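You operate a simulated robot arm through the tools that you are given. There is no shell and no other tool.

You are at the controls of a simulated robot arm. One attempt, no reset.

TASK
Give the blue sample cup two pumps of water and shake it up.
Fine: in the shaker, under the spout; one shake with the orange cover over it; swing spout and cover aside again; the cup stays there; the other sample cups get none. Set down upright: what you pick out. Where these are worked on the way, their far stop is far enough and under half their travel is too little: orange cover, swing spout.

Only the result counts: the job must be done as asked and must still hold three seconds after the hand-in. Knocking over, shifting, dropping, spilling or breaking anything else fails it. Lids that push on must go on centred and level and be pressed home; caps that screw on are set level and turned clockwise until they are tight.

THE ROBOT
A 5-joint arm with a two-finger parallel gripper, fixed in place. Base frame: the origin is at the foot of the arm, x ahead of it, y to its left, z up; the work surface is at about z = 0. Readings come in m, rad, newtons and seconds.
With the tool pointing down near the work surface it reaches from about 0.26 to 0.68 m from the base axis. Its first joint turns from -1.152 to 1.152 rad. The tool tilts only in the upright plane through the base axis and itself; it spins freely about its own axis. Payload 2.9 kg.
Tool frame: the origin (TCP) lies between the finger pads and is the grasp point; the fingertips stand 0.03 m ahead of it; z points along the fingers, y is the line along which they close. Largest opening 0.11 m; finger width 0.02, thickness 0.01; the body of the gripper, 0.048 by 0.112 m, starts 0.055 m behind the TCP.
Orientation is told as [roll, pitch, yaw] about the base's x, y, z axes, in that order, counted from this pose: with the fingers straight down and closing along the base's y, the tool's x points along the base's -x, its y along +y and its z along -z.

THE INTERFACE
- The arm moves only by the tool arm_command. Its argument "commands" is one flat list of numbers, 7 for each row, row after row: the finger opening in m, from 0 to 0.11, then the shift along the tool's x, y, z in m, then the turn, a rotation vector about the tool's x, y, z in rad. In form: [grip, x, y, z, rx, ry, rz, grip, x, y, z, rx, ry, rz, ...]. A call has 1 to 20 rows; each row is the pose to reach, as a shift and turn from the pose commanded when the call began, along the tool's axes at that moment. Rows are played at 5 a second. More than 0.05 m and 0.15 rad between two rows, or a gripper value outside its range, and nothing of the call is played. Where a pose cannot be reached the arm comes as near as it can. A force on the tool above 40 N (or 10 N above the force at the start of the call, whichever is more), or a blocked arm, ends the call early, and 0.2 s more pass. Each finger travels about 0.108 m/s and halts on what it meets, pressing with about 41 N; the grip force reading is that of the motor and also rises with nothing between the fingers. The clock runs only during rows and for 0.2 s after the last one: add rows that repeat a pose to give the fingers time. The reply holds the time, the measured pose of the TCP, the force on the tool along the base axes, the opening and the grip force, in the units named above and with some noise, with the torque about the TCP (base axes, N m) and any sound that the robot's microphone picked up.
- Cameras (640 x 400 px; columns grow to the right, rows downward): "scene" is fixed at [0.0401, -0.4569, 0.5989]; the picture's right is [0.71, -0.71, 0.00], its down [-0.44, -0.44, -0.78] and it looks along [0.55, 0.55, -0.63] (base axes); focal length 341 px, centre (320, 200). "wrist" rides on the gripper at [0.072, 0.017, -0.103] in the tool frame; the picture's right is [-0.23, 0.97, 0.00], its down [-0.76, -0.18, -0.62] and it looks along [-0.61, -0.14, 0.78] (tool axes); focal length 222 px, centre (320, 200). There is no depth. A picture from a camera that has moved, and an enlarged one, comes with that camera's place and axes in the base frame and with its lens.
- grab_frame(camera): a new picture of that camera. No time passes.
- inspect(camera, box): a new picture of the part [left, top, right, bottom] of that camera's present view, enlarged. No time passes.
- sign_off(): hands the job in; it is judged then, once.

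Nothing tells you positions but the pictures and the camera data. Unless the task says otherwise, let go and move clear before handing in.

The tools are called after "Request:" as a command line: name --argument value ..., lists and objects as JSON in quotes. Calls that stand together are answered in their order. arm_command: Moves the arm, as the interface text tells. Its arguments: {"type":"object","properties":{"commands":{"type":"array"}},"required":["commands"]} The other tools are called the same way: grab_frame (camera) takes a picture; inspect (camera, box) takes an enlarged picture of a part of a camera's view; sign_off () hands the job in.

At the start:

```text
time_s: 0.0
eef_pos: [0.4378, 0.1582, 0.3088]
tcp_rot: [0.0, 0.0, 0.0]
contact_force: [-0.6, 0.1, 0.4]
moment: [0.01, 0.0, -0.01]
width: 0.1097
grip_force: 0.0
```

scene: 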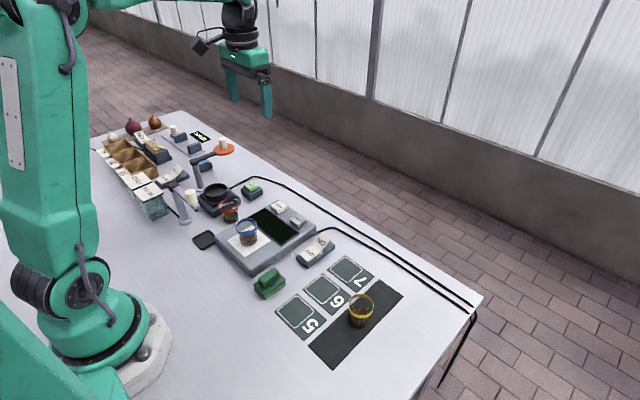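
wrist: 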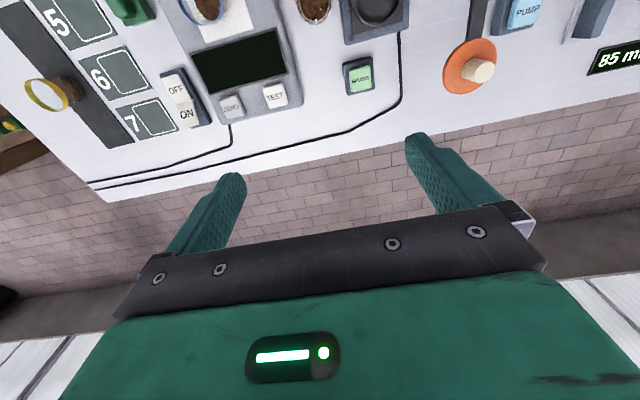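

I see a bench with several sample cups, a balance, a shaker, a pump area with an orange cover and a swing spout. I'll look closer at each part before moving.

Request:
inspect --camera "scene" --box '[80, 100, 280, 225]'

Request:
inspect --camera "scene" --box '[180, 160, 340, 300]'

Request:
inspect --camera "scene" --box '[240, 220, 420, 370]'

Request:
inspect --camera "wrist" --box '[280, 0, 640, 130]'

```text
3.20 times, centred on (180, 162) of scene
camera zoom: at [0.0401, -0.4569, 0.5989], right [0.71, -0.71, 0.0], down [-0.44, -0.44, -0.78], along [0.55, 0.55, -0.63], focal length 1091 px, centre (768, 320)
```

zoom: 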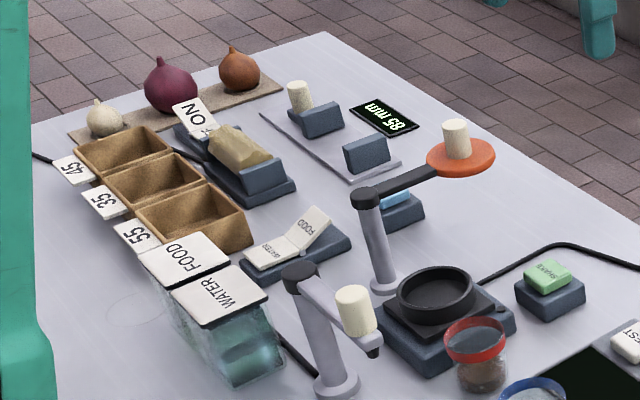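

```text
2.86 times, centred on (260, 230) of scene
camera zoom: at [0.0401, -0.4569, 0.5989], right [0.71, -0.71, 0.0], down [-0.44, -0.44, -0.78], along [0.55, 0.55, -0.63], focal length 974 px, centre (491, 114)
```

zoom: 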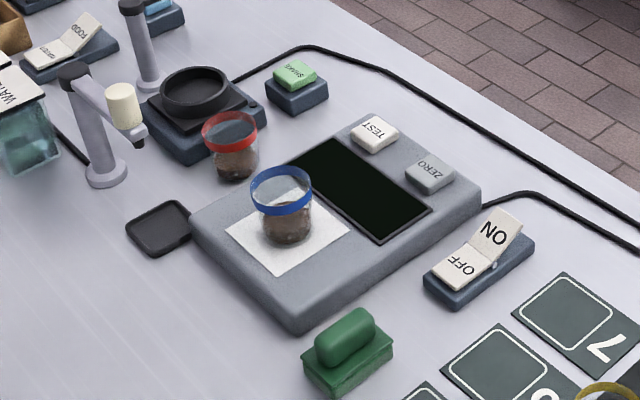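

```text
2.67 times, centred on (330, 295) of scene
camera zoom: at [0.0401, -0.4569, 0.5989], right [0.71, -0.71, 0.0], down [-0.44, -0.44, -0.78], along [0.55, 0.55, -0.63], focal length 909 px, centre (293, -53)
```

zoom: 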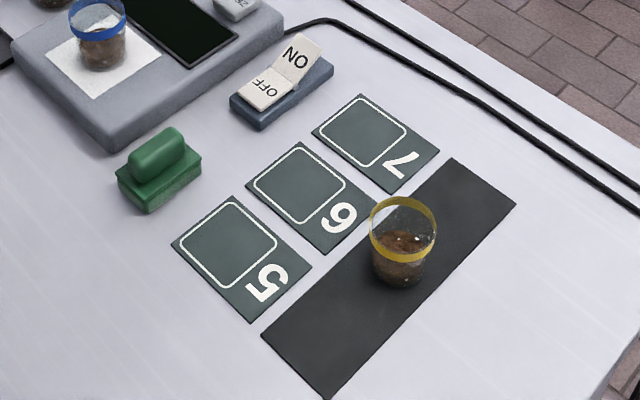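

```text
1.78 times, centred on (460, 65) of wrist
camera zoom: at [0.3663, 0.1759, 0.4121], right [0.23, 0.97, 0.0], down [0.76, -0.18, 0.62], along [0.61, -0.14, -0.78], focal length 395 px, centre (71, 440)
```

zoom: 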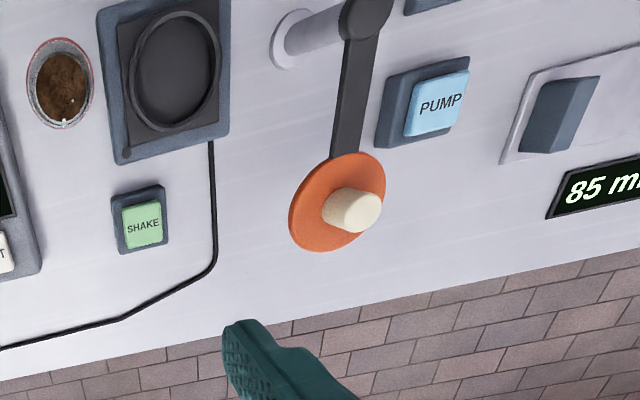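

The view shows the blue cup on the balance at about (0.31, 0.04), the shaker near (0.35, 0.24), the spout post near (0.26, 0.26) and the cover post near (0.35, 0.35). I'll stay high and turn the wrist camera back toward the base to see the devices and switches.

Request:
arm_command --commands '[0.11, 0.002, 0.007, -0.001, 0, 0, 0.15, 0.11, 0.004, 0.014, -0.002, 0, 0, 0.3, 0.11, 0.006, 0.021, -0.003, 0, 0, 0.45, 0.11, 0.008, 0.028, -0.004, 0, 0, 0.6, 0.11, 0.01, 0.035, -0.005, 0, 0, 0.75, 0.11, 0.012, 0.042, -0.006, 0, 0, 0.9, 0.11, 0.014, 0.049, -0.007, 0, 0, 1.05, 0.11, 0.016, 0.056, -0.008, 0, 0, 1.2, 0.11, 0.018, 0.063, -0.009, 0, 0, 1.35, 0.11, 0.02, 0.07, -0.01, 0, 0, 1.5, 0.11, 0.022, 0.077, -0.011, 0, 0, 1.65, 0.11, 0.024, 0.084, -0.012, 0, 0, 1.8, 0.11, 0.026, 0.091, -0.013, 0, 0, 1.95, 0.11, 0.028, 0.098, -0.014, 0, 0, 2.1, 0.11, 0.03, 0.105, -0.015, 0, 0, 2.25, 0.11, 0.032, 0.112, -0.016, 0, 0, 2.4, 0.11, 0.034, 0.119, -0.017, 0, 0, 2.55, 0.11, 0.036, 0.126, -0.018, 0, 0, 2.7, 0.11, 0.038, 0.133, -0.019, 0, 0, 2.85, 0.11, 0.038, 0.14, -0.02, 0, 0, 3.0]'

```text
time_s: 4.2
eef_pos: [0.4751, 0.0767, 0.329]
tcp_rot: [0.0, 0.0, -2.849]
contact_force: [0.0, -0.5, -0.1]
moment: [0.0, 0.0, 0.02]
width: 0.1099
grip_force: 0.1
out of reach, approached as far as the arm can: row 17, 18, 19, 20
```

The arm stopped short because the wrist spin reached its limit in that direction. I'll see what the camera shows from here.

Request:
grab_frame --camera "wrist"

Request:
grab_frame --camera "scene"

```text
taken
camera wrist: at [0.5495, 0.0824, 0.4328], right [0.06, -1.0, 0.0], down [-0.78, -0.05, 0.62], along [-0.62, -0.04, -0.78], focal length 222 px, centre (320, 200)
```

wrist: 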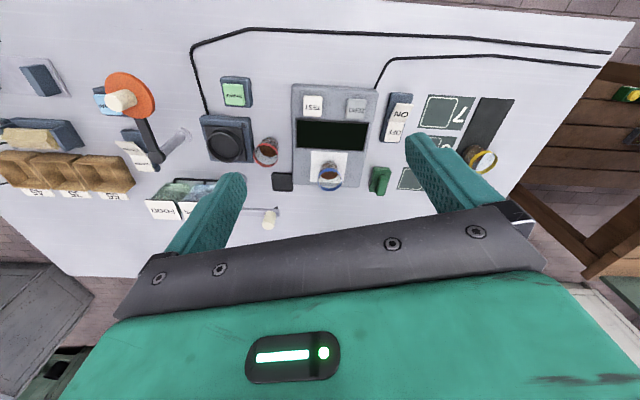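

```text
taken
```

scene: 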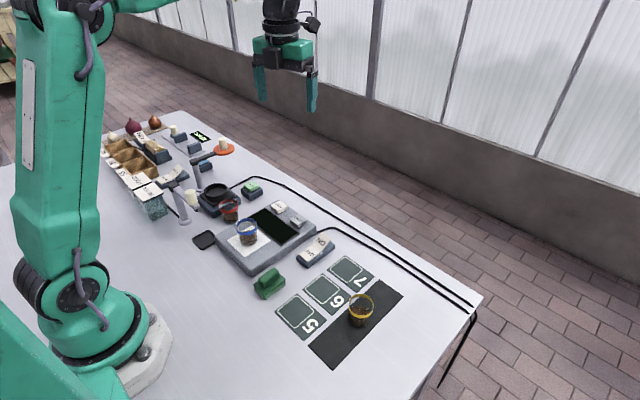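

The overview is good from here; I'll enlarge the device region.

Request:
inspect --camera "wrist" --box '[0, 50, 160, 210]'

Request:
inspect --camera "wrist" --box '[90, 60, 290, 240]'

Request:
inspect --camera "wrist" --box '[240, 70, 460, 210]'

Request:
inspect --camera "wrist" --box '[180, 20, 420, 160]'

```text
2.50 times, centred on (80, 130) of wrist
camera zoom: at [0.5495, 0.0824, 0.4328], right [0.06, -1.0, 0.0], down [-0.78, -0.05, 0.62], along [-0.62, -0.04, -0.78], focal length 555 px, centre (920, 375)
```

zoom: 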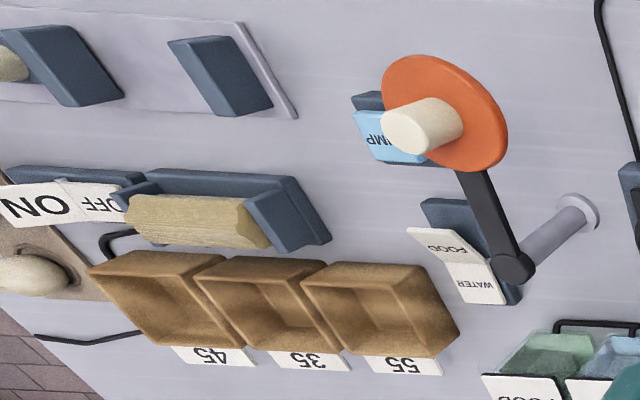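

```text
2.22 times, centred on (190, 150) of wrist
camera zoom: at [0.5495, 0.0824, 0.4328], right [0.06, -1.0, 0.0], down [-0.78, -0.05, 0.62], along [-0.62, -0.04, -0.78], focal length 494 px, centre (609, 311)
```

zoom: 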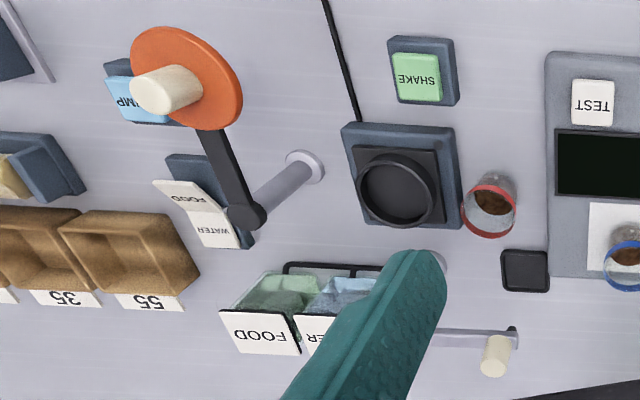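

```text
2.86 times, centred on (350, 140) of wrist
camera zoom: at [0.5495, 0.0824, 0.4328], right [0.06, -1.0, 0.0], down [-0.78, -0.05, 0.62], along [-0.62, -0.04, -0.78], focal length 635 px, centre (234, 371)
```

zoom: 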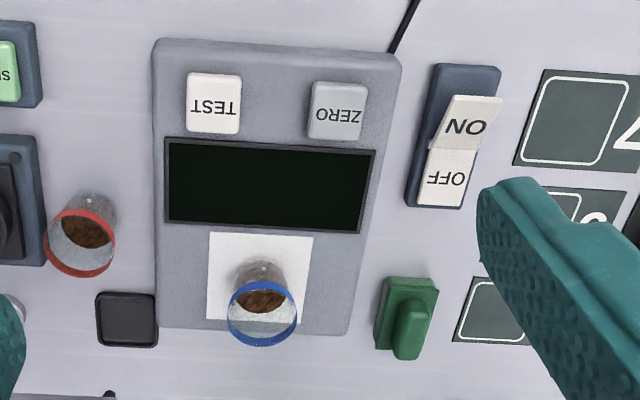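

```text
2.67 times, centred on (300, 90) of wrist
camera zoom: at [0.5495, 0.0824, 0.4328], right [0.06, -1.0, 0.0], down [-0.78, -0.05, 0.62], along [-0.62, -0.04, -0.78], focal length 592 px, centre (373, 493)
```

zoom: 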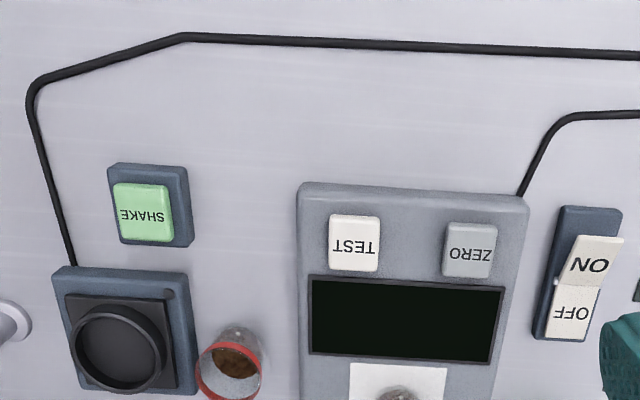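

The balance is off, as is the roller. The selector seems to be tilted to WATER, and the shaker tray is empty. I'll make a small turn to learn which pose the arm counts from after the out-of-reach rows.

Request:
arm_command --commands '[0.11, 0, 0, 0, 0, 0, -0.14]'

```text
time_s: 4.6
eef_pos: [0.475, 0.0783, 0.3285]
tcp_rot: [0.0, 0.001, -2.707]
contact_force: [0.0, -0.1, -0.2]
moment: [-0.02, 0.01, -0.01]
width: 0.11
grip_force: 0.1
```

Commands now count from the pose actually reached. I'll go lower over the cup and shaker area with the fingers closing along x and the camera on the +y side.

Request:
arm_command --commands '[0.11, -0.0103, -0.012, 0.0098, 0, 0, -0.142, 0.11, -0.0206, -0.0239, 0.0196, 0, 0, -0.284, 0.11, -0.0309, -0.0359, 0.0294, 0, 0, -0.426, 0.11, -0.0412, -0.0478, 0.0393, 0, 0, -0.568, 0.11, -0.0515, -0.0598, 0.0491, 0, 0, -0.71, 0.11, -0.0618, -0.0717, 0.0589, 0, 0, -0.852, 0.11, -0.0721, -0.0837, 0.0687, 0, 0, -0.994, 0.11, -0.0824, -0.0956, 0.0785, 0, 0, -1.136]'

Request:
grab_frame --camera "wrist"

```text
time_s: 6.4
eef_pos: [0.3608, 0.1272, 0.2504]
tcp_rot: [0.0, 0.0, -1.571]
contact_force: [-0.9, -0.3, 0.1]
moment: [0.02, -0.01, -0.04]
width: 0.1099
grip_force: 0.1
```

```text
taken
camera wrist: at [0.3785, 0.2013, 0.3535], right [0.97, -0.23, 0.0], down [-0.18, -0.76, 0.62], along [-0.14, -0.61, -0.78], focal length 222 px, centre (320, 200)
```

wrist: 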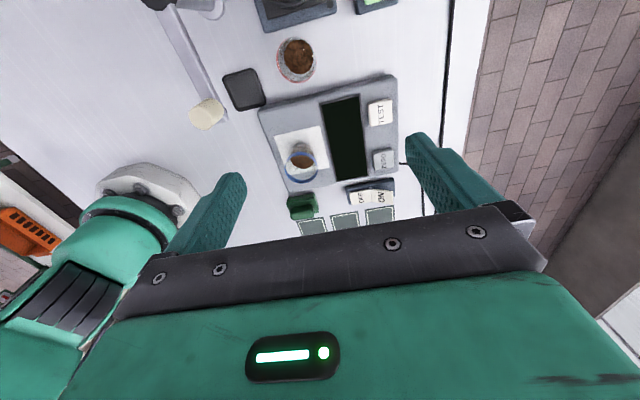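

The blue cup is in clear view now; I'll enlarge it and the other parts to measure positions.

Request:
inspect --camera "wrist" --box '[240, 60, 440, 210]'

Request:
inspect --camera "wrist" --box '[140, 0, 340, 140]'

Request:
inspect --camera "scene" --box '[210, 190, 290, 270]'

Request:
inspect --camera "scene" --box '[160, 160, 260, 230]'

```text
2.67 times, centred on (340, 135) of wrist
camera zoom: at [0.3785, 0.2013, 0.3535], right [0.97, -0.23, 0.0], down [-0.18, -0.76, 0.62], along [-0.14, -0.61, -0.78], focal length 592 px, centre (267, 373)
```

zoom: 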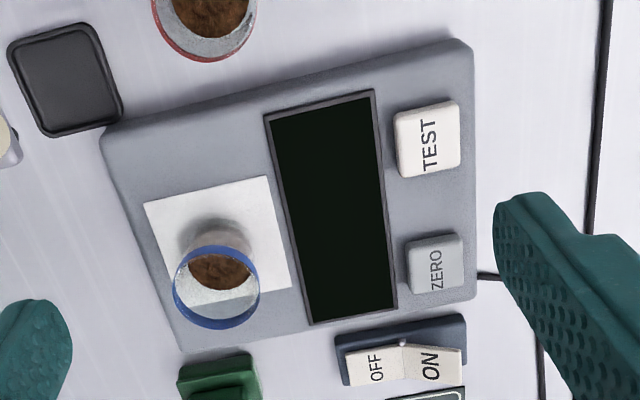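

```text
2.86 times, centred on (240, 70) of wrist
camera zoom: at [0.3785, 0.2013, 0.3535], right [0.97, -0.23, 0.0], down [-0.18, -0.76, 0.62], along [-0.14, -0.61, -0.78], focal length 635 px, centre (549, 571)
```

zoom: 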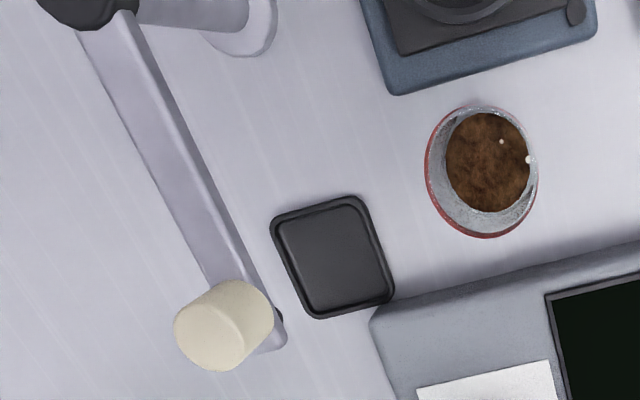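

```text
5.00 times, centred on (250, 230) of scene
camera zoom: at [0.0401, -0.4569, 0.5989], right [0.71, -0.71, 0.0], down [-0.44, -0.44, -0.78], along [0.55, 0.55, -0.63], focal length 1705 px, centre (670, 50)
```

zoom: 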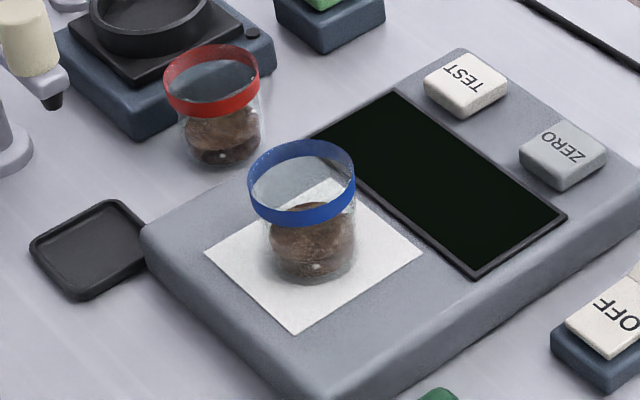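

```text
5.71 times, centred on (210, 195) of scene
camera zoom: at [0.0401, -0.4569, 0.5989], right [0.71, -0.71, 0.0], down [-0.44, -0.44, -0.78], along [0.55, 0.55, -0.63], focal length 1948 px, centre (949, 229)
```

zoom: 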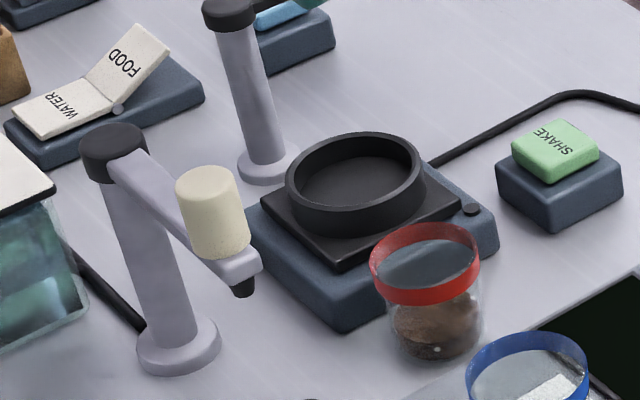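

The rim of the blue cup is at about (0.317, 0.051, 0.083) and roughly 47 mm across. The spout knob is near (0.257, 0.160, 0.146), and the shaker ring near (0.355, 0.251). I'll hover over the blue cup and check the alignment.

Request:
arm_command --commands '[0.09, -0.019, -0.011, 0.0176, 0, 0, 0, 0.09, -0.038, -0.0219, 0.0352, 0, 0, 0, 0.09, -0.0572, -0.0329, 0.0528, 0, 0, 0, 0.09, -0.0762, -0.0438, 0.0704, 0, 0, 0]'

Request:
grab_frame --camera "wrist"

Request:
inspect --camera "scene" --box '[180, 120, 320, 280]'

```text
time_s: 7.4
eef_pos: [0.3167, 0.0514, 0.1779]
tcp_rot: [0.001, 0.0, -1.573]
contact_force: [0.0, 0.7, -0.1]
moment: [-0.01, 0.01, -0.02]
width: 0.09
grip_force: 0.0
```

```text
taken
camera wrist: at [0.3344, 0.1248, 0.2819], right [0.97, -0.23, 0.0], down [-0.18, -0.76, 0.62], along [-0.14, -0.61, -0.78], focal length 222 px, centre (320, 200)
```

wrist: 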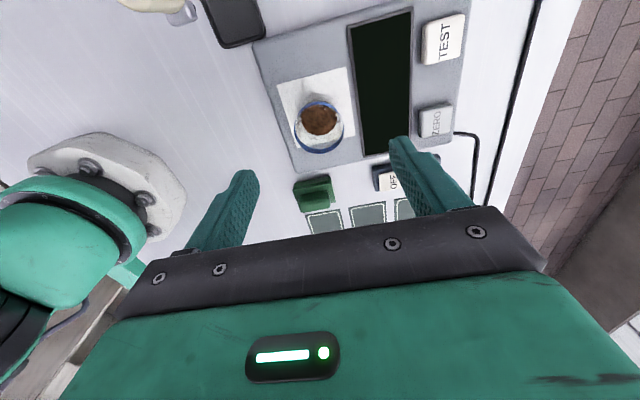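

```text
2.50 times, centred on (250, 200) of scene
camera zoom: at [0.0401, -0.4569, 0.5989], right [0.71, -0.71, 0.0], down [-0.44, -0.44, -0.78], along [0.55, 0.55, -0.63], focal length 852 px, centre (495, 200)
```

zoom: 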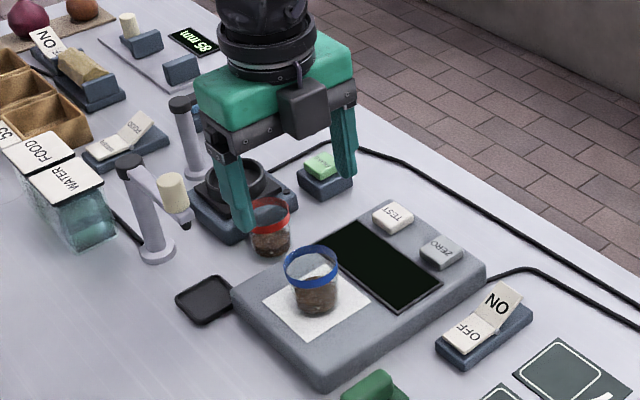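

Request:
inspect --camera "wrist" --box '[270, 80, 370, 170]'

```text
4.44 times, centred on (320, 125) of wrist
camera zoom: at [0.3344, 0.1248, 0.2819], right [0.97, -0.23, 0.0], down [-0.18, -0.76, 0.62], along [-0.14, -0.61, -0.78], focal length 987 px, centre (320, 533)
```

zoom: 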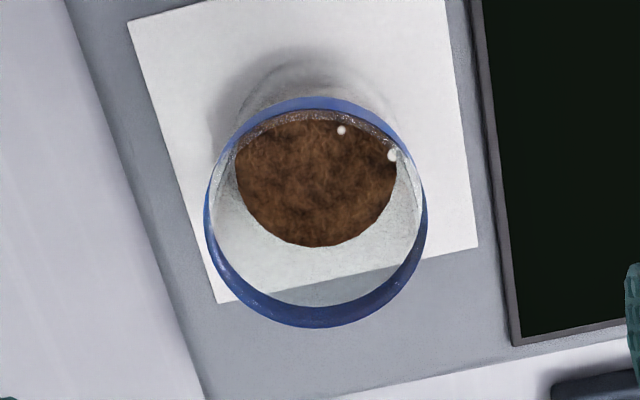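

The cup is centred under the gripper within about 1 mm. I'll descend to grip it near the rim.

Request:
arm_command --commands '[0.09, -0.001, 0, 0.03, 0, 0, 0, 0.09, -0.001, 0, 0.06, 0, 0, 0, 0.09, -0.001, 0, 0.085, 0, 0, 0, 0.09, -0.001, 0, 0.101, 0, 0, 0, 0.09, -0.001, 0, 0.101, 0, 0, 0]'

Request:
grab_frame --camera "wrist"

Request:
inspect --camera "scene" --box '[180, 140, 320, 280]'

```text
time_s: 8.6
eef_pos: [0.3177, 0.0509, 0.0786]
tcp_rot: [0.002, 0.0, -1.572]
contact_force: [0.5, -1.2, -0.3]
moment: [-0.01, -0.03, 0.01]
width: 0.0899
grip_force: 0.1
```

```text
taken
camera wrist: at [0.3352, 0.1242, 0.182], right [0.97, -0.23, 0.0], down [-0.18, -0.76, 0.62], along [-0.14, -0.61, -0.78], focal length 222 px, centre (320, 200)
```

wrist: 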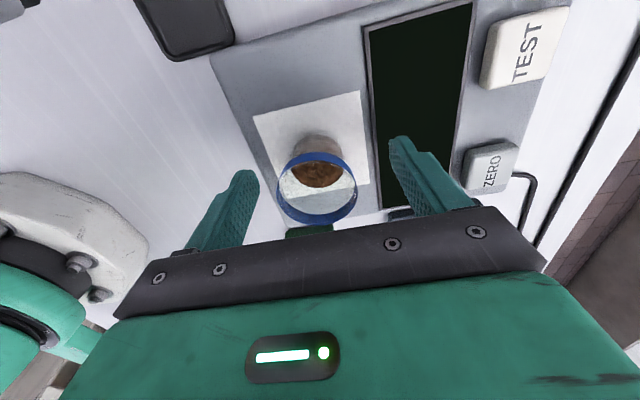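

```text
2.86 times, centred on (250, 210) of scene
camera zoom: at [0.0401, -0.4569, 0.5989], right [0.71, -0.71, 0.0], down [-0.44, -0.44, -0.78], along [0.55, 0.55, -0.63], focal length 974 px, centre (520, 171)
```

zoom: 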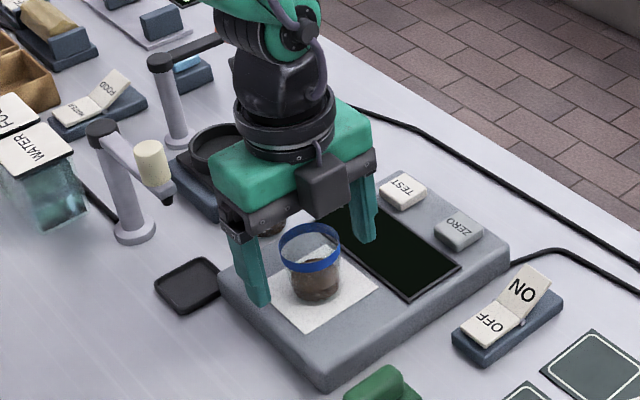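

The cup sits between the pads. I'll close on it.

Request:
arm_command --commands '[0.06, 0, 0, 0, 0, 0, 0, 0.035, 0, 0, 0, 0, 0, 0, 0.03, 0, 0, 0, 0, 0, 0, 0.03, 0, 0, 0, 0, 0, 0]'

Request:
grab_frame --camera "wrist"

```text
time_s: 9.6
eef_pos: [0.3172, 0.0509, 0.0786]
tcp_rot: [0.0, 0.001, -1.574]
contact_force: [-0.3, 0.0, 0.1]
moment: [-0.02, 0.05, 0.03]
width: 0.0448
grip_force: 40.6
```

```text
taken
camera wrist: at [0.3353, 0.1242, 0.1823], right [0.97, -0.23, 0.0], down [-0.18, -0.76, 0.62], along [-0.14, -0.61, -0.78], focal length 222 px, centre (320, 200)
```

wrist: 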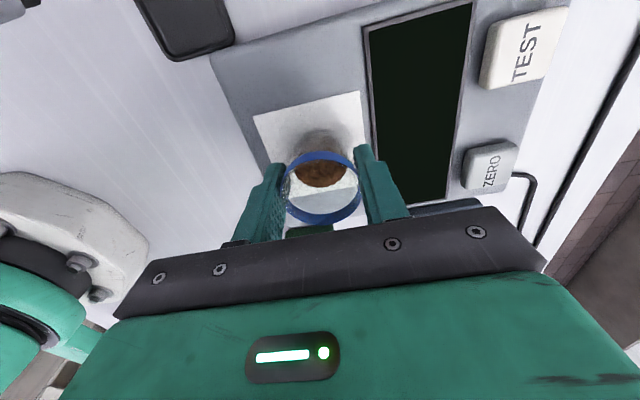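

The grip is firm at 44.8 mm. I'll lift the cup straight up, then carry it towards the shaker and look.

Request:
arm_command --commands '[0.03, 0, 0, -0.01, 0, 0, 0, 0.03, 0, 0, -0.03, 0, 0, 0, 0.03, 0, 0, -0.055, 0, 0, 0, 0.03, 0, 0, -0.085, 0, 0, 0, 0.03, 0, 0, -0.115, 0, 0, 0, 0.03, 0, 0, -0.13, 0, 0, 0]'

Request:
grab_frame --camera "wrist"

Request:
grab_frame --camera "scene"

```text
time_s: 11.0
eef_pos: [0.3167, 0.0507, 0.2081]
tcp_rot: [0.0, 0.0, -1.573]
contact_force: [1.3, 0.2, -0.3]
moment: [0.02, -0.02, -0.04]
width: 0.0448
grip_force: 41.3
```

```text
taken
camera wrist: at [0.3347, 0.1234, 0.312], right [0.97, -0.23, 0.0], down [-0.18, -0.76, 0.62], along [-0.14, -0.61, -0.78], focal length 222 px, centre (320, 200)
```

wrist: 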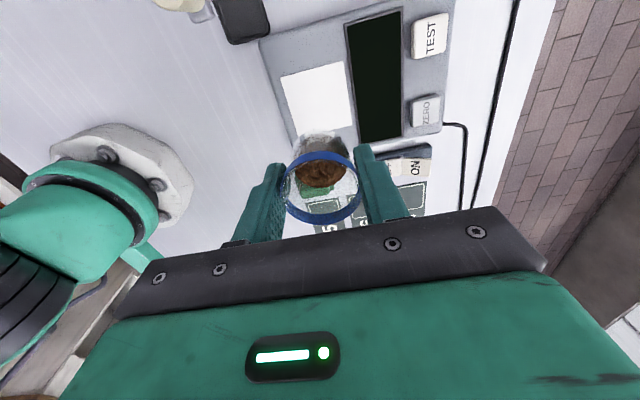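

```text
taken
```

scene: 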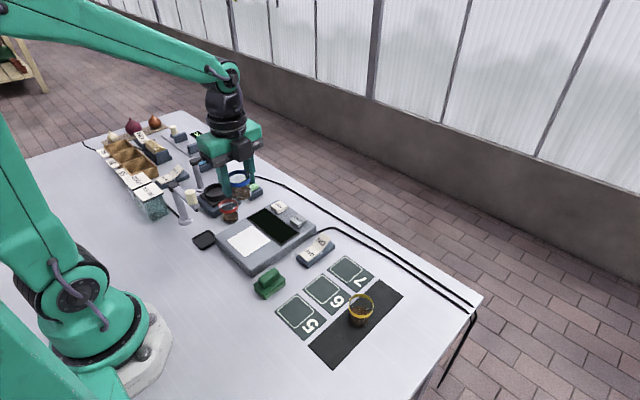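

The cup is held cleanly. I'll carry it to just short of the shaker and view the tray.

Request:
arm_command --commands '[0.03, 0.028, 0.0076, 0, 0, 0, 0, 0.03, 0.056, 0.0152, 0, 0, 0, 0, 0.03, 0.084, 0.0228, 0, 0, 0, 0, 0.03, 0.112, 0.0304, 0, 0, 0, 0, 0.03, 0.139, 0.038, 0, 0, 0, 0]'

Request:
grab_frame --camera "wrist"

Request:
inspect --camera "wrist" --box '[200, 0, 400, 130]'

```text
time_s: 12.2
eef_pos: [0.356, 0.1894, 0.209]
tcp_rot: [0.0, -0.001, -1.572]
contact_force: [0.2, 0.2, -0.8]
moment: [0.02, 0.01, 0.0]
width: 0.0447
grip_force: 41.6
```

```text
taken
camera wrist: at [0.3726, 0.2627, 0.3119], right [0.97, -0.23, 0.0], down [-0.18, -0.76, 0.62], along [-0.14, -0.61, -0.78], focal length 222 px, centre (320, 200)
```

wrist: 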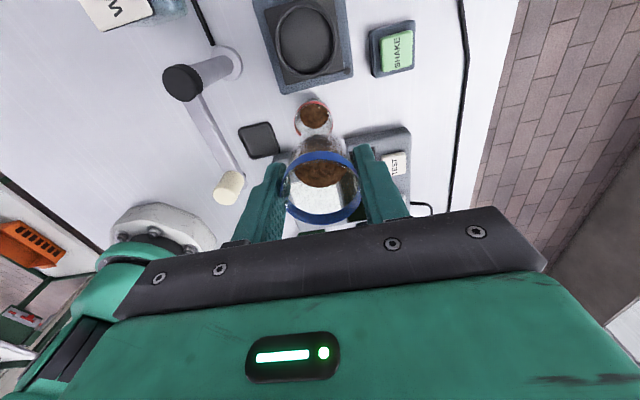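

```text
3.08 times, centred on (300, 65) of wrist
camera zoom: at [0.3726, 0.2627, 0.3119], right [0.97, -0.23, 0.0], down [-0.18, -0.76, 0.62], along [-0.14, -0.61, -0.78], focal length 684 px, centre (382, 615)
```

zoom: 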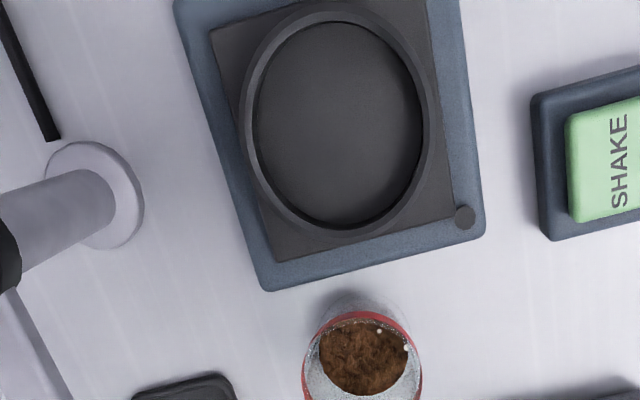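

The shaker ring centre is at about (0.357, 0.253), with an inner diameter of about 55 mm. I'll move above it and look again before lowering.

Request:
arm_command --commands '[0.03, 0.03, 0.0005, 0, 0, 0, 0, 0.03, 0.0636, 0.001, 0, 0, 0, 0, 0.03, 0.0636, 0.001, 0.03, 0, 0, 0, 0.03, 0.0636, 0.001, 0.06, 0, 0, 0, 0.03, 0.0636, 0.001, 0.079, 0, 0, 0]'

Request:
inspect --camera "scene" --box '[160, 120, 280, 230]'

Request:
grab_frame --camera "wrist"

Request:
inspect --camera "wrist" --box '[220, 80, 420, 230]'

```text
time_s: 13.4
eef_pos: [0.3545, 0.2531, 0.1287]
tcp_rot: [0.0, -0.001, -1.57]
contact_force: [0.1, 0.1, -1.0]
moment: [0.0, 0.01, -0.01]
width: 0.0447
grip_force: 41.6
```

```text
3.64 times, centred on (220, 175) of scene
camera zoom: at [0.0401, -0.4569, 0.5989], right [0.71, -0.71, 0.0], down [-0.44, -0.44, -0.78], along [0.55, 0.55, -0.63], focal length 1240 px, centre (684, 291)
```

zoom: 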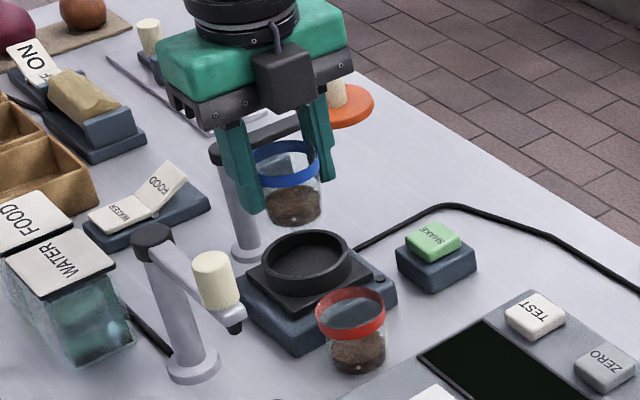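

```text
taken
camera wrist: at [0.3738, 0.3263, 0.2325], right [0.97, -0.23, 0.0], down [-0.18, -0.76, 0.62], along [-0.14, -0.61, -0.78], focal length 222 px, centre (320, 200)
```

wrist: 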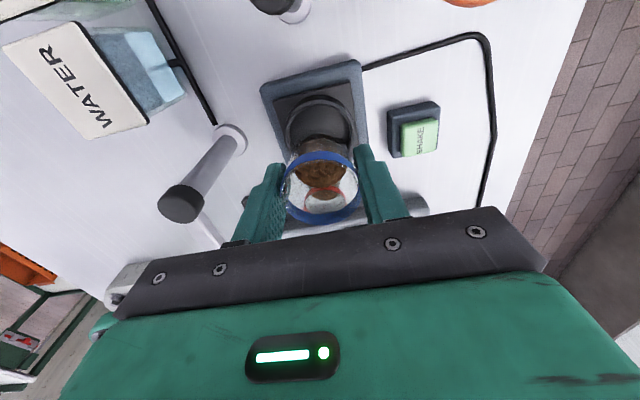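

```text
2.67 times, centred on (320, 155) of wrist
camera zoom: at [0.3738, 0.3263, 0.2325], right [0.97, -0.23, 0.0], down [-0.18, -0.76, 0.62], along [-0.14, -0.61, -0.78], focal length 592 px, centre (320, 320)
```

zoom: 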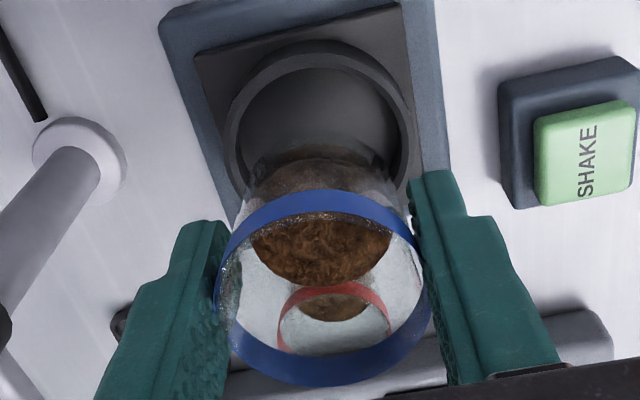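

The cup is centred over the ring. I'll lower it most of the way, then in small steps.

Request:
arm_command --commands '[0.03, 0, 0, 0.015, 0, 0, 0, 0.03, 0, 0, 0.03, 0, 0, 0, 0.03, 0, 0, 0.036, 0, 0, 0]'

Request:
inspect --camera "scene" --box '[170, 130, 270, 220]'

Request:
inspect --camera "wrist" --box '[220, 60, 420, 230]'

```text
time_s: 14.2
eef_pos: [0.355, 0.2544, 0.0947]
tcp_rot: [0.0, 0.0, -1.573]
contact_force: [-0.1, 1.0, -0.3]
moment: [0.0, 0.0, -0.05]
width: 0.0446
grip_force: 41.4
```

```text
4.44 times, centred on (220, 175) of scene
camera zoom: at [0.0401, -0.4569, 0.5989], right [0.71, -0.71, 0.0], down [-0.44, -0.44, -0.78], along [0.55, 0.55, -0.63], focal length 1515 px, centre (764, 311)
```

zoom: 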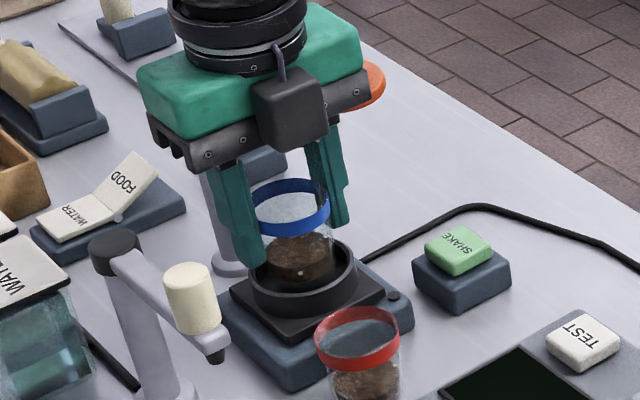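

```text
2.35 times, centred on (320, 145) of wrist
camera zoom: at [0.3738, 0.3268, 0.1965], right [0.97, -0.23, 0.0], down [-0.18, -0.76, 0.62], along [-0.14, -0.61, -0.78], focal length 523 px, centre (320, 329)
```

zoom: 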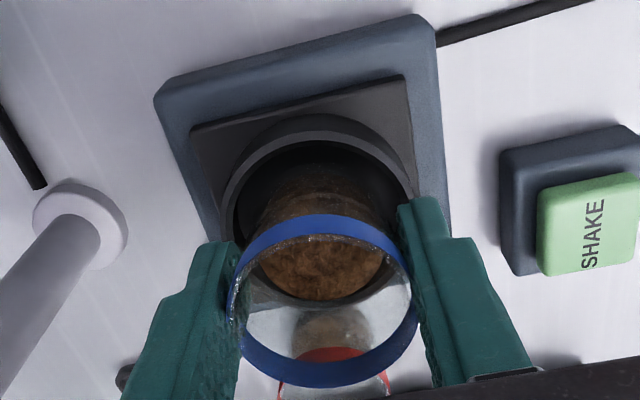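

The cup bottom is entering the ring, centred. I'll lower in small steps until it touches.

Request:
arm_command --commands '[0.03, 0, 0, 0.003, 0, 0, 0, 0.03, 0, 0, 0.006, 0, 0, 0, 0.03, 0, 0, 0.008, 0, 0, 0]'

Request:
inspect --camera "scene" --box '[190, 150, 250, 210]'

```text
time_s: 15.0
eef_pos: [0.3555, 0.2533, 0.0841]
tcp_rot: [0.002, 0.0, -1.57]
contact_force: [0.1, 0.7, -0.4]
moment: [-0.01, -0.02, 0.03]
width: 0.0445
grip_force: 41.5
```

```text
6.67 times, centred on (220, 180) of scene
camera zoom: at [0.0401, -0.4569, 0.5989], right [0.71, -0.71, 0.0], down [-0.44, -0.44, -0.78], along [0.55, 0.55, -0.63], focal length 2273 px, centre (987, 333)
```

zoom: 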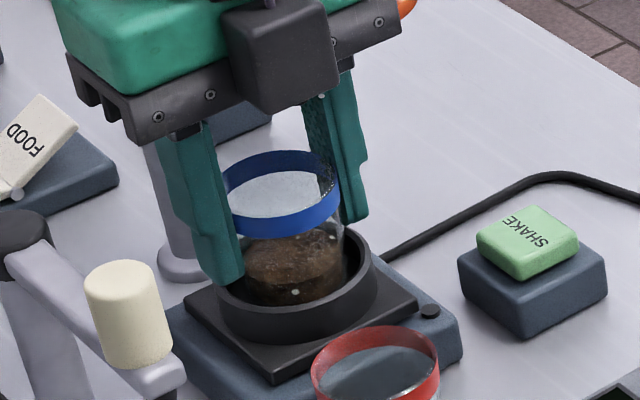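

Request:
arm_command --commands '[0.03, 0, 0, 0.002, 0, 0, 0, 0.03, 0, 0, 0.004, 0, 0, 0, 0.03, 0, 0, 0.005, 0, 0, 0]'

Request:
inspect --camera "scene" --box '[190, 150, 250, 210]'

Request:
inspect --camera "wrist" --box '[220, 60, 420, 230]'

```text
time_s: 15.8
eef_pos: [0.3566, 0.2534, 0.0821]
tcp_rot: [0.005, 0.001, -1.57]
contact_force: [-6.7, -0.2, 26.4]
moment: [-0.13, 0.03, -0.05]
width: 0.0445
grip_force: 41.7
```

```text
6.67 times, centred on (220, 180) of scene
camera zoom: at [0.04, -0.457, 0.5988], right [0.71, -0.71, 0.0], down [-0.44, -0.44, -0.78], along [0.55, 0.55, -0.63], focal length 2273 px, centre (987, 333)
```

zoom: 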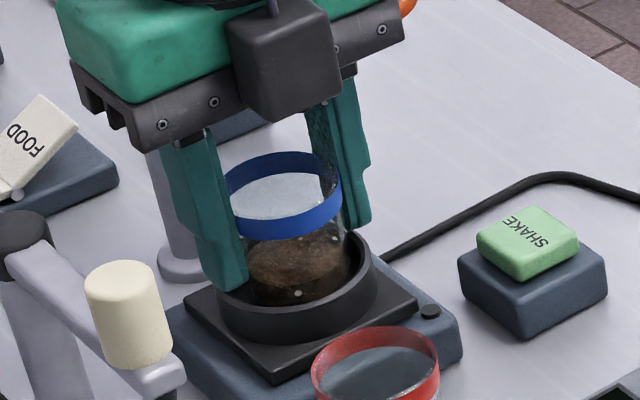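

```text
2.35 times, centred on (320, 145) of wrist
camera zoom: at [0.3748, 0.3267, 0.1855], right [0.97, -0.23, 0.0], down [-0.18, -0.76, 0.62], along [-0.14, -0.61, -0.78], focal length 523 px, centre (320, 329)
```

zoom: 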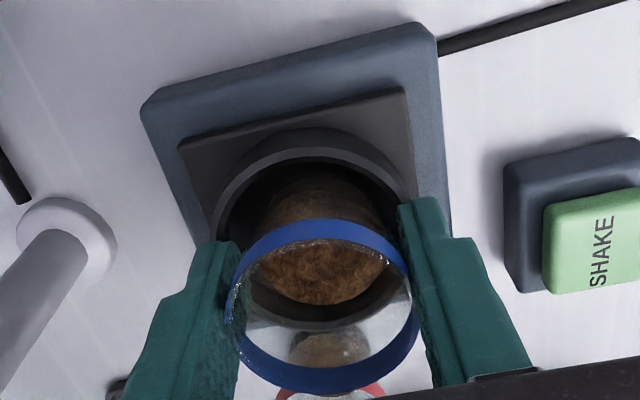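

Upward force of about 26 N shows the cup resting on the tray floor. I'll ease off slightly, open the fingers and look before rising.

Request:
arm_command --commands '[0.03, 0, 0, -0.002, 0, 0, 0, 0.03, 0, 0, -0.002, 0, 0, 0, 0.055, 0, 0, -0.002, 0, 0, 0, 0.07, 0, 0, -0.002, 0, 0, 0, 0.07, 0, 0, -0.002, 0, 0, 0]'

Request:
inspect --camera "scene" --box '[190, 150, 250, 210]'

Request:
inspect --camera "wrist" --box '[220, 60, 420, 230]'

```text
time_s: 17.0
eef_pos: [0.3563, 0.2527, 0.0822]
tcp_rot: [0.0, 0.0, -1.571]
contact_force: [-0.4, 0.9, 0.1]
moment: [-0.04, 0.01, -0.01]
width: 0.07
grip_force: 0.0
```

```text
6.67 times, centred on (220, 180) of scene
camera zoom: at [0.0401, -0.4569, 0.5989], right [0.71, -0.71, 0.0], down [-0.44, -0.44, -0.78], along [0.55, 0.55, -0.63], focal length 2273 px, centre (987, 333)
```

zoom: 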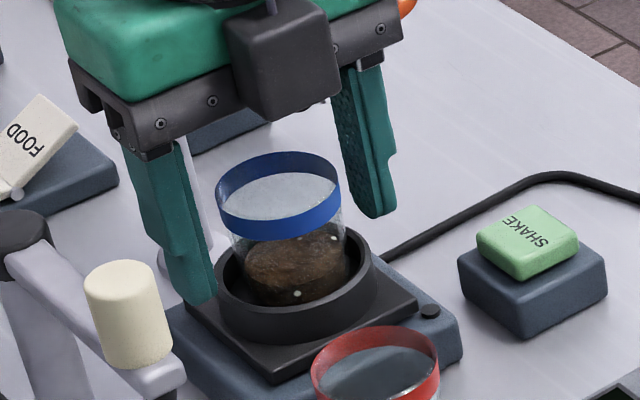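

```text
2.35 times, centred on (320, 145) of wrist
camera zoom: at [0.3743, 0.3265, 0.1858], right [0.97, -0.23, 0.0], down [-0.18, -0.76, 0.62], along [-0.14, -0.61, -0.78], focal length 523 px, centre (320, 329)
```

zoom: 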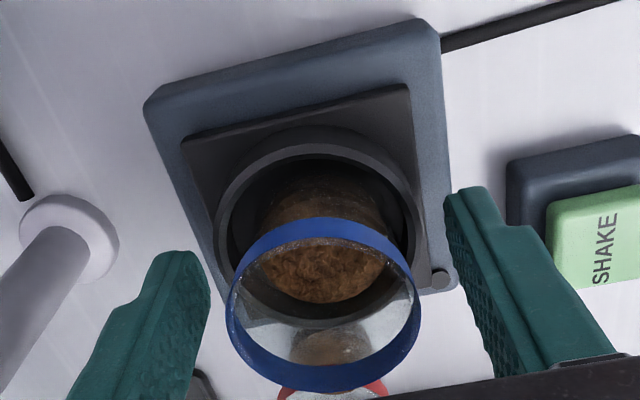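

The cup stands upright in the shaker. I'll rise and go over to the spout knob.

Request:
arm_command --commands '[0.07, 0, 0, -0.03, 0, 0, 0, 0.07, 0, 0, -0.06, 0, 0, 0, 0.07, 0, 0, -0.09, 0, 0, 0, 0.07, 0, 0, -0.128, 0, 0, 0, 0.07, -0.024, -0.025, -0.128, 0, 0, 0, 0.07, -0.047, -0.05, -0.128, 0, 0, 0, 0.07, -0.07, -0.075, -0.128, 0, 0, 0, 0.07, -0.094, -0.1, -0.128, 0, 0, 0]'

Request:
grab_frame --camera "wrist"

Request:
inspect --camera "scene" --box '[140, 120, 260, 230]'

```text
time_s: 18.8
eef_pos: [0.256, 0.159, 0.2121]
tcp_rot: [-0.001, 0.0, -1.572]
contact_force: [-0.1, -0.8, 0.1]
moment: [-0.02, 0.0, 0.01]
width: 0.07
grip_force: 0.0
```

```text
taken
camera wrist: at [0.2743, 0.2325, 0.3139], right [0.97, -0.23, 0.0], down [-0.18, -0.76, 0.62], along [-0.14, -0.61, -0.78], focal length 222 px, centre (320, 200)
```

wrist: 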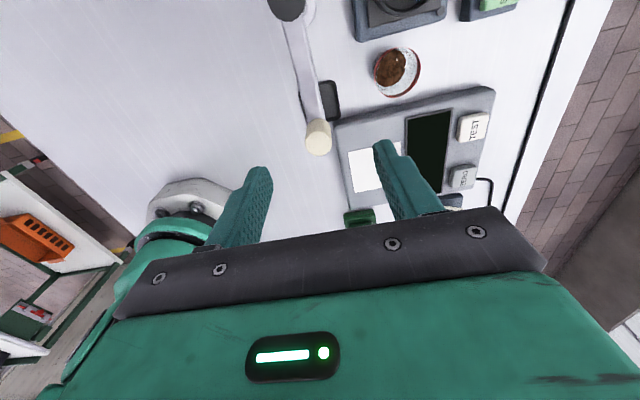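

```text
3.64 times, centred on (200, 175) of scene
camera zoom: at [0.0401, -0.4569, 0.5989], right [0.71, -0.71, 0.0], down [-0.44, -0.44, -0.78], along [0.55, 0.55, -0.63], focal length 1240 px, centre (756, 291)
```

zoom: 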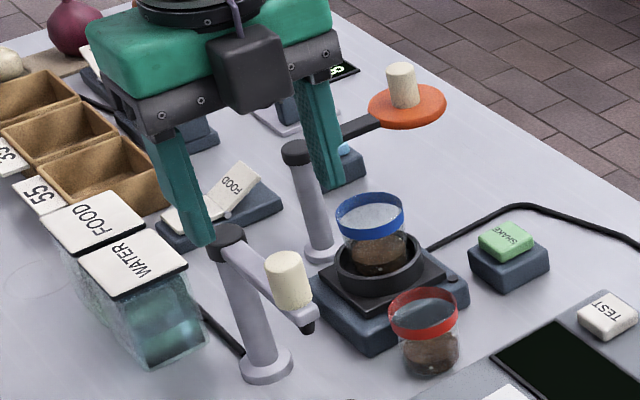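

Request:
inspect --camera "wrist" --box '[270, 0, 430, 180]'

Request:
inspect --camera "scene" --box '[160, 150, 230, 230]'

```text
2.22 times, centred on (350, 90) of wrist
camera zoom: at [0.2743, 0.2325, 0.3139], right [0.97, -0.23, 0.0], down [-0.18, -0.76, 0.62], along [-0.14, -0.61, -0.78], focal length 494 px, centre (253, 444)
```

zoom: 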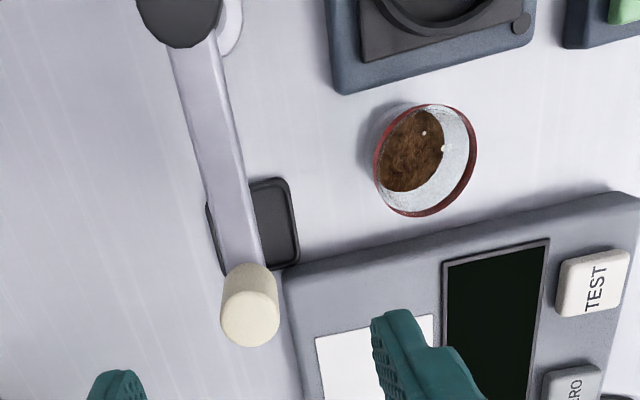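

```text
5.00 times, centred on (195, 190) of scene
camera zoom: at [0.0401, -0.4569, 0.5989], right [0.71, -0.71, 0.0], down [-0.44, -0.44, -0.78], along [0.55, 0.55, -0.63], focal length 1705 px, centre (945, 250)
```

zoom: 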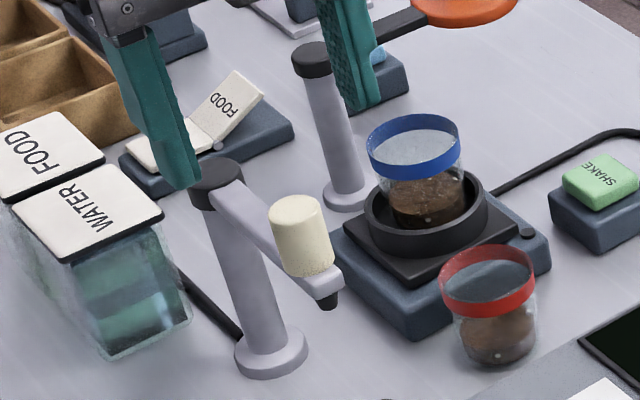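

The knob is at about (0.257, 0.159), and the nozzle sits directly below it with its tip near z = 0.088. The cup rim is close to that height, so I'll examine the clearance.

Request:
inspect --camera "scene" --box '[170, 180, 210, 225]'

Request:
inspect --camera "scene" --box '[225, 165, 265, 210]'

Request:
inspect --camera "scene" --box '[200, 160, 240, 205]'

```text
8.89 times, centred on (190, 202) of scene
camera zoom: at [0.0401, -0.4569, 0.5989], right [0.71, -0.71, 0.0], down [-0.44, -0.44, -0.78], along [0.55, 0.55, -0.63], focal length 3030 px, centre (1476, 178)
```

zoom: 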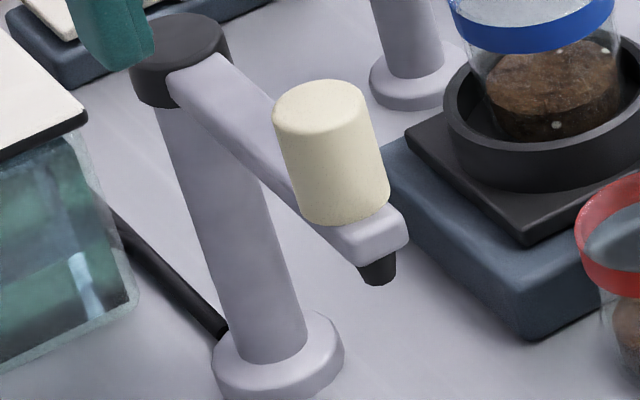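

```text
8.89 times, centred on (245, 188) of scene
camera zoom: at [0.0401, -0.4569, 0.5989], right [0.71, -0.71, 0.0], down [-0.44, -0.44, -0.78], along [0.55, 0.55, -0.63], focal length 3030 px, centre (987, 311)
```

zoom: 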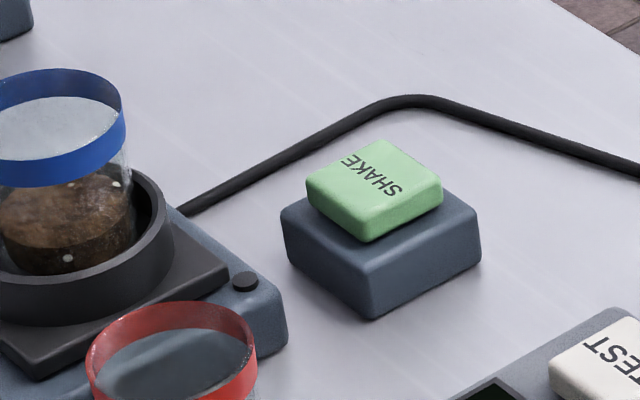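

```text
8.89 times, centred on (220, 182) of scene
camera zoom: at [0.0401, -0.4569, 0.5989], right [0.71, -0.71, 0.0], down [-0.44, -0.44, -0.78], along [0.55, 0.55, -0.63], focal length 3030 px, centre (1209, 356)
```

zoom: 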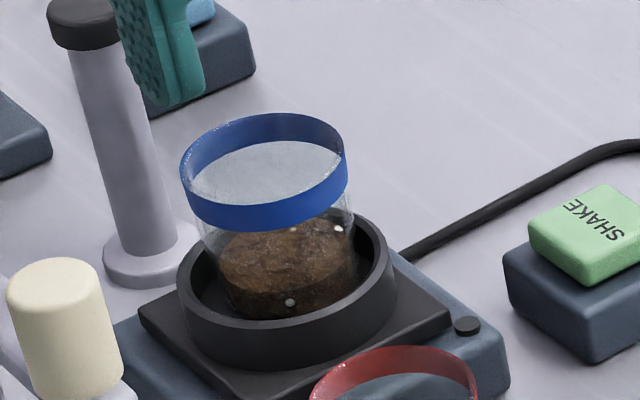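

The nozzle tip should clear the rim by a few millimetres. I'll lower open fingers around the knob and close to a loose cage, so that the swing isn't forced.

Request:
arm_command --commands '[0.07, 0, 0, 0.025, 0, 0, 0, 0.07, 0, 0, 0.05, 0, 0, 0, 0.07, 0, 0, 0.068, 0, 0, 0, 0.05, 0, 0, 0.068, 0, 0, 0, 0.036, 0, 0, 0.068, 0, 0, 0, 0.036, 0, 0, 0.068, 0, 0, 0]'

Request:
grab_frame --camera "wrist"

Request:
inspect --camera "scene" --box '[160, 140, 240, 230]'

```text
time_s: 20.2
eef_pos: [0.2563, 0.1591, 0.143]
tcp_rot: [0.002, 0.002, -1.572]
contact_force: [1.2, 0.0, -0.7]
moment: [0.01, 0.03, -0.03]
width: 0.0357
grip_force: 0.1
```

```text
taken
camera wrist: at [0.2739, 0.2323, 0.2465], right [0.97, -0.23, 0.0], down [-0.18, -0.76, 0.62], along [-0.14, -0.61, -0.78], focal length 222 px, centre (320, 200)
```

wrist: 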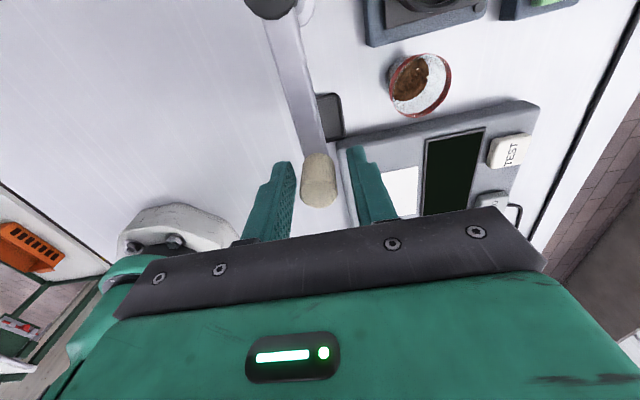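

```text
4.44 times, centred on (200, 185) of scene
camera zoom: at [0.0401, -0.4569, 0.5989], right [0.71, -0.71, 0.0], down [-0.44, -0.44, -0.78], along [0.55, 0.55, -0.63], focal length 1515 px, centre (853, 267)
```

zoom: 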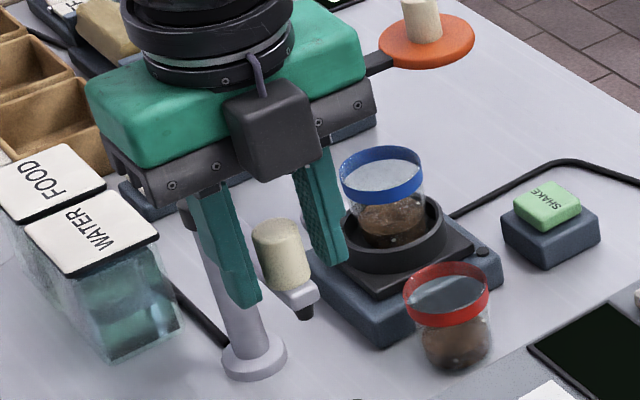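

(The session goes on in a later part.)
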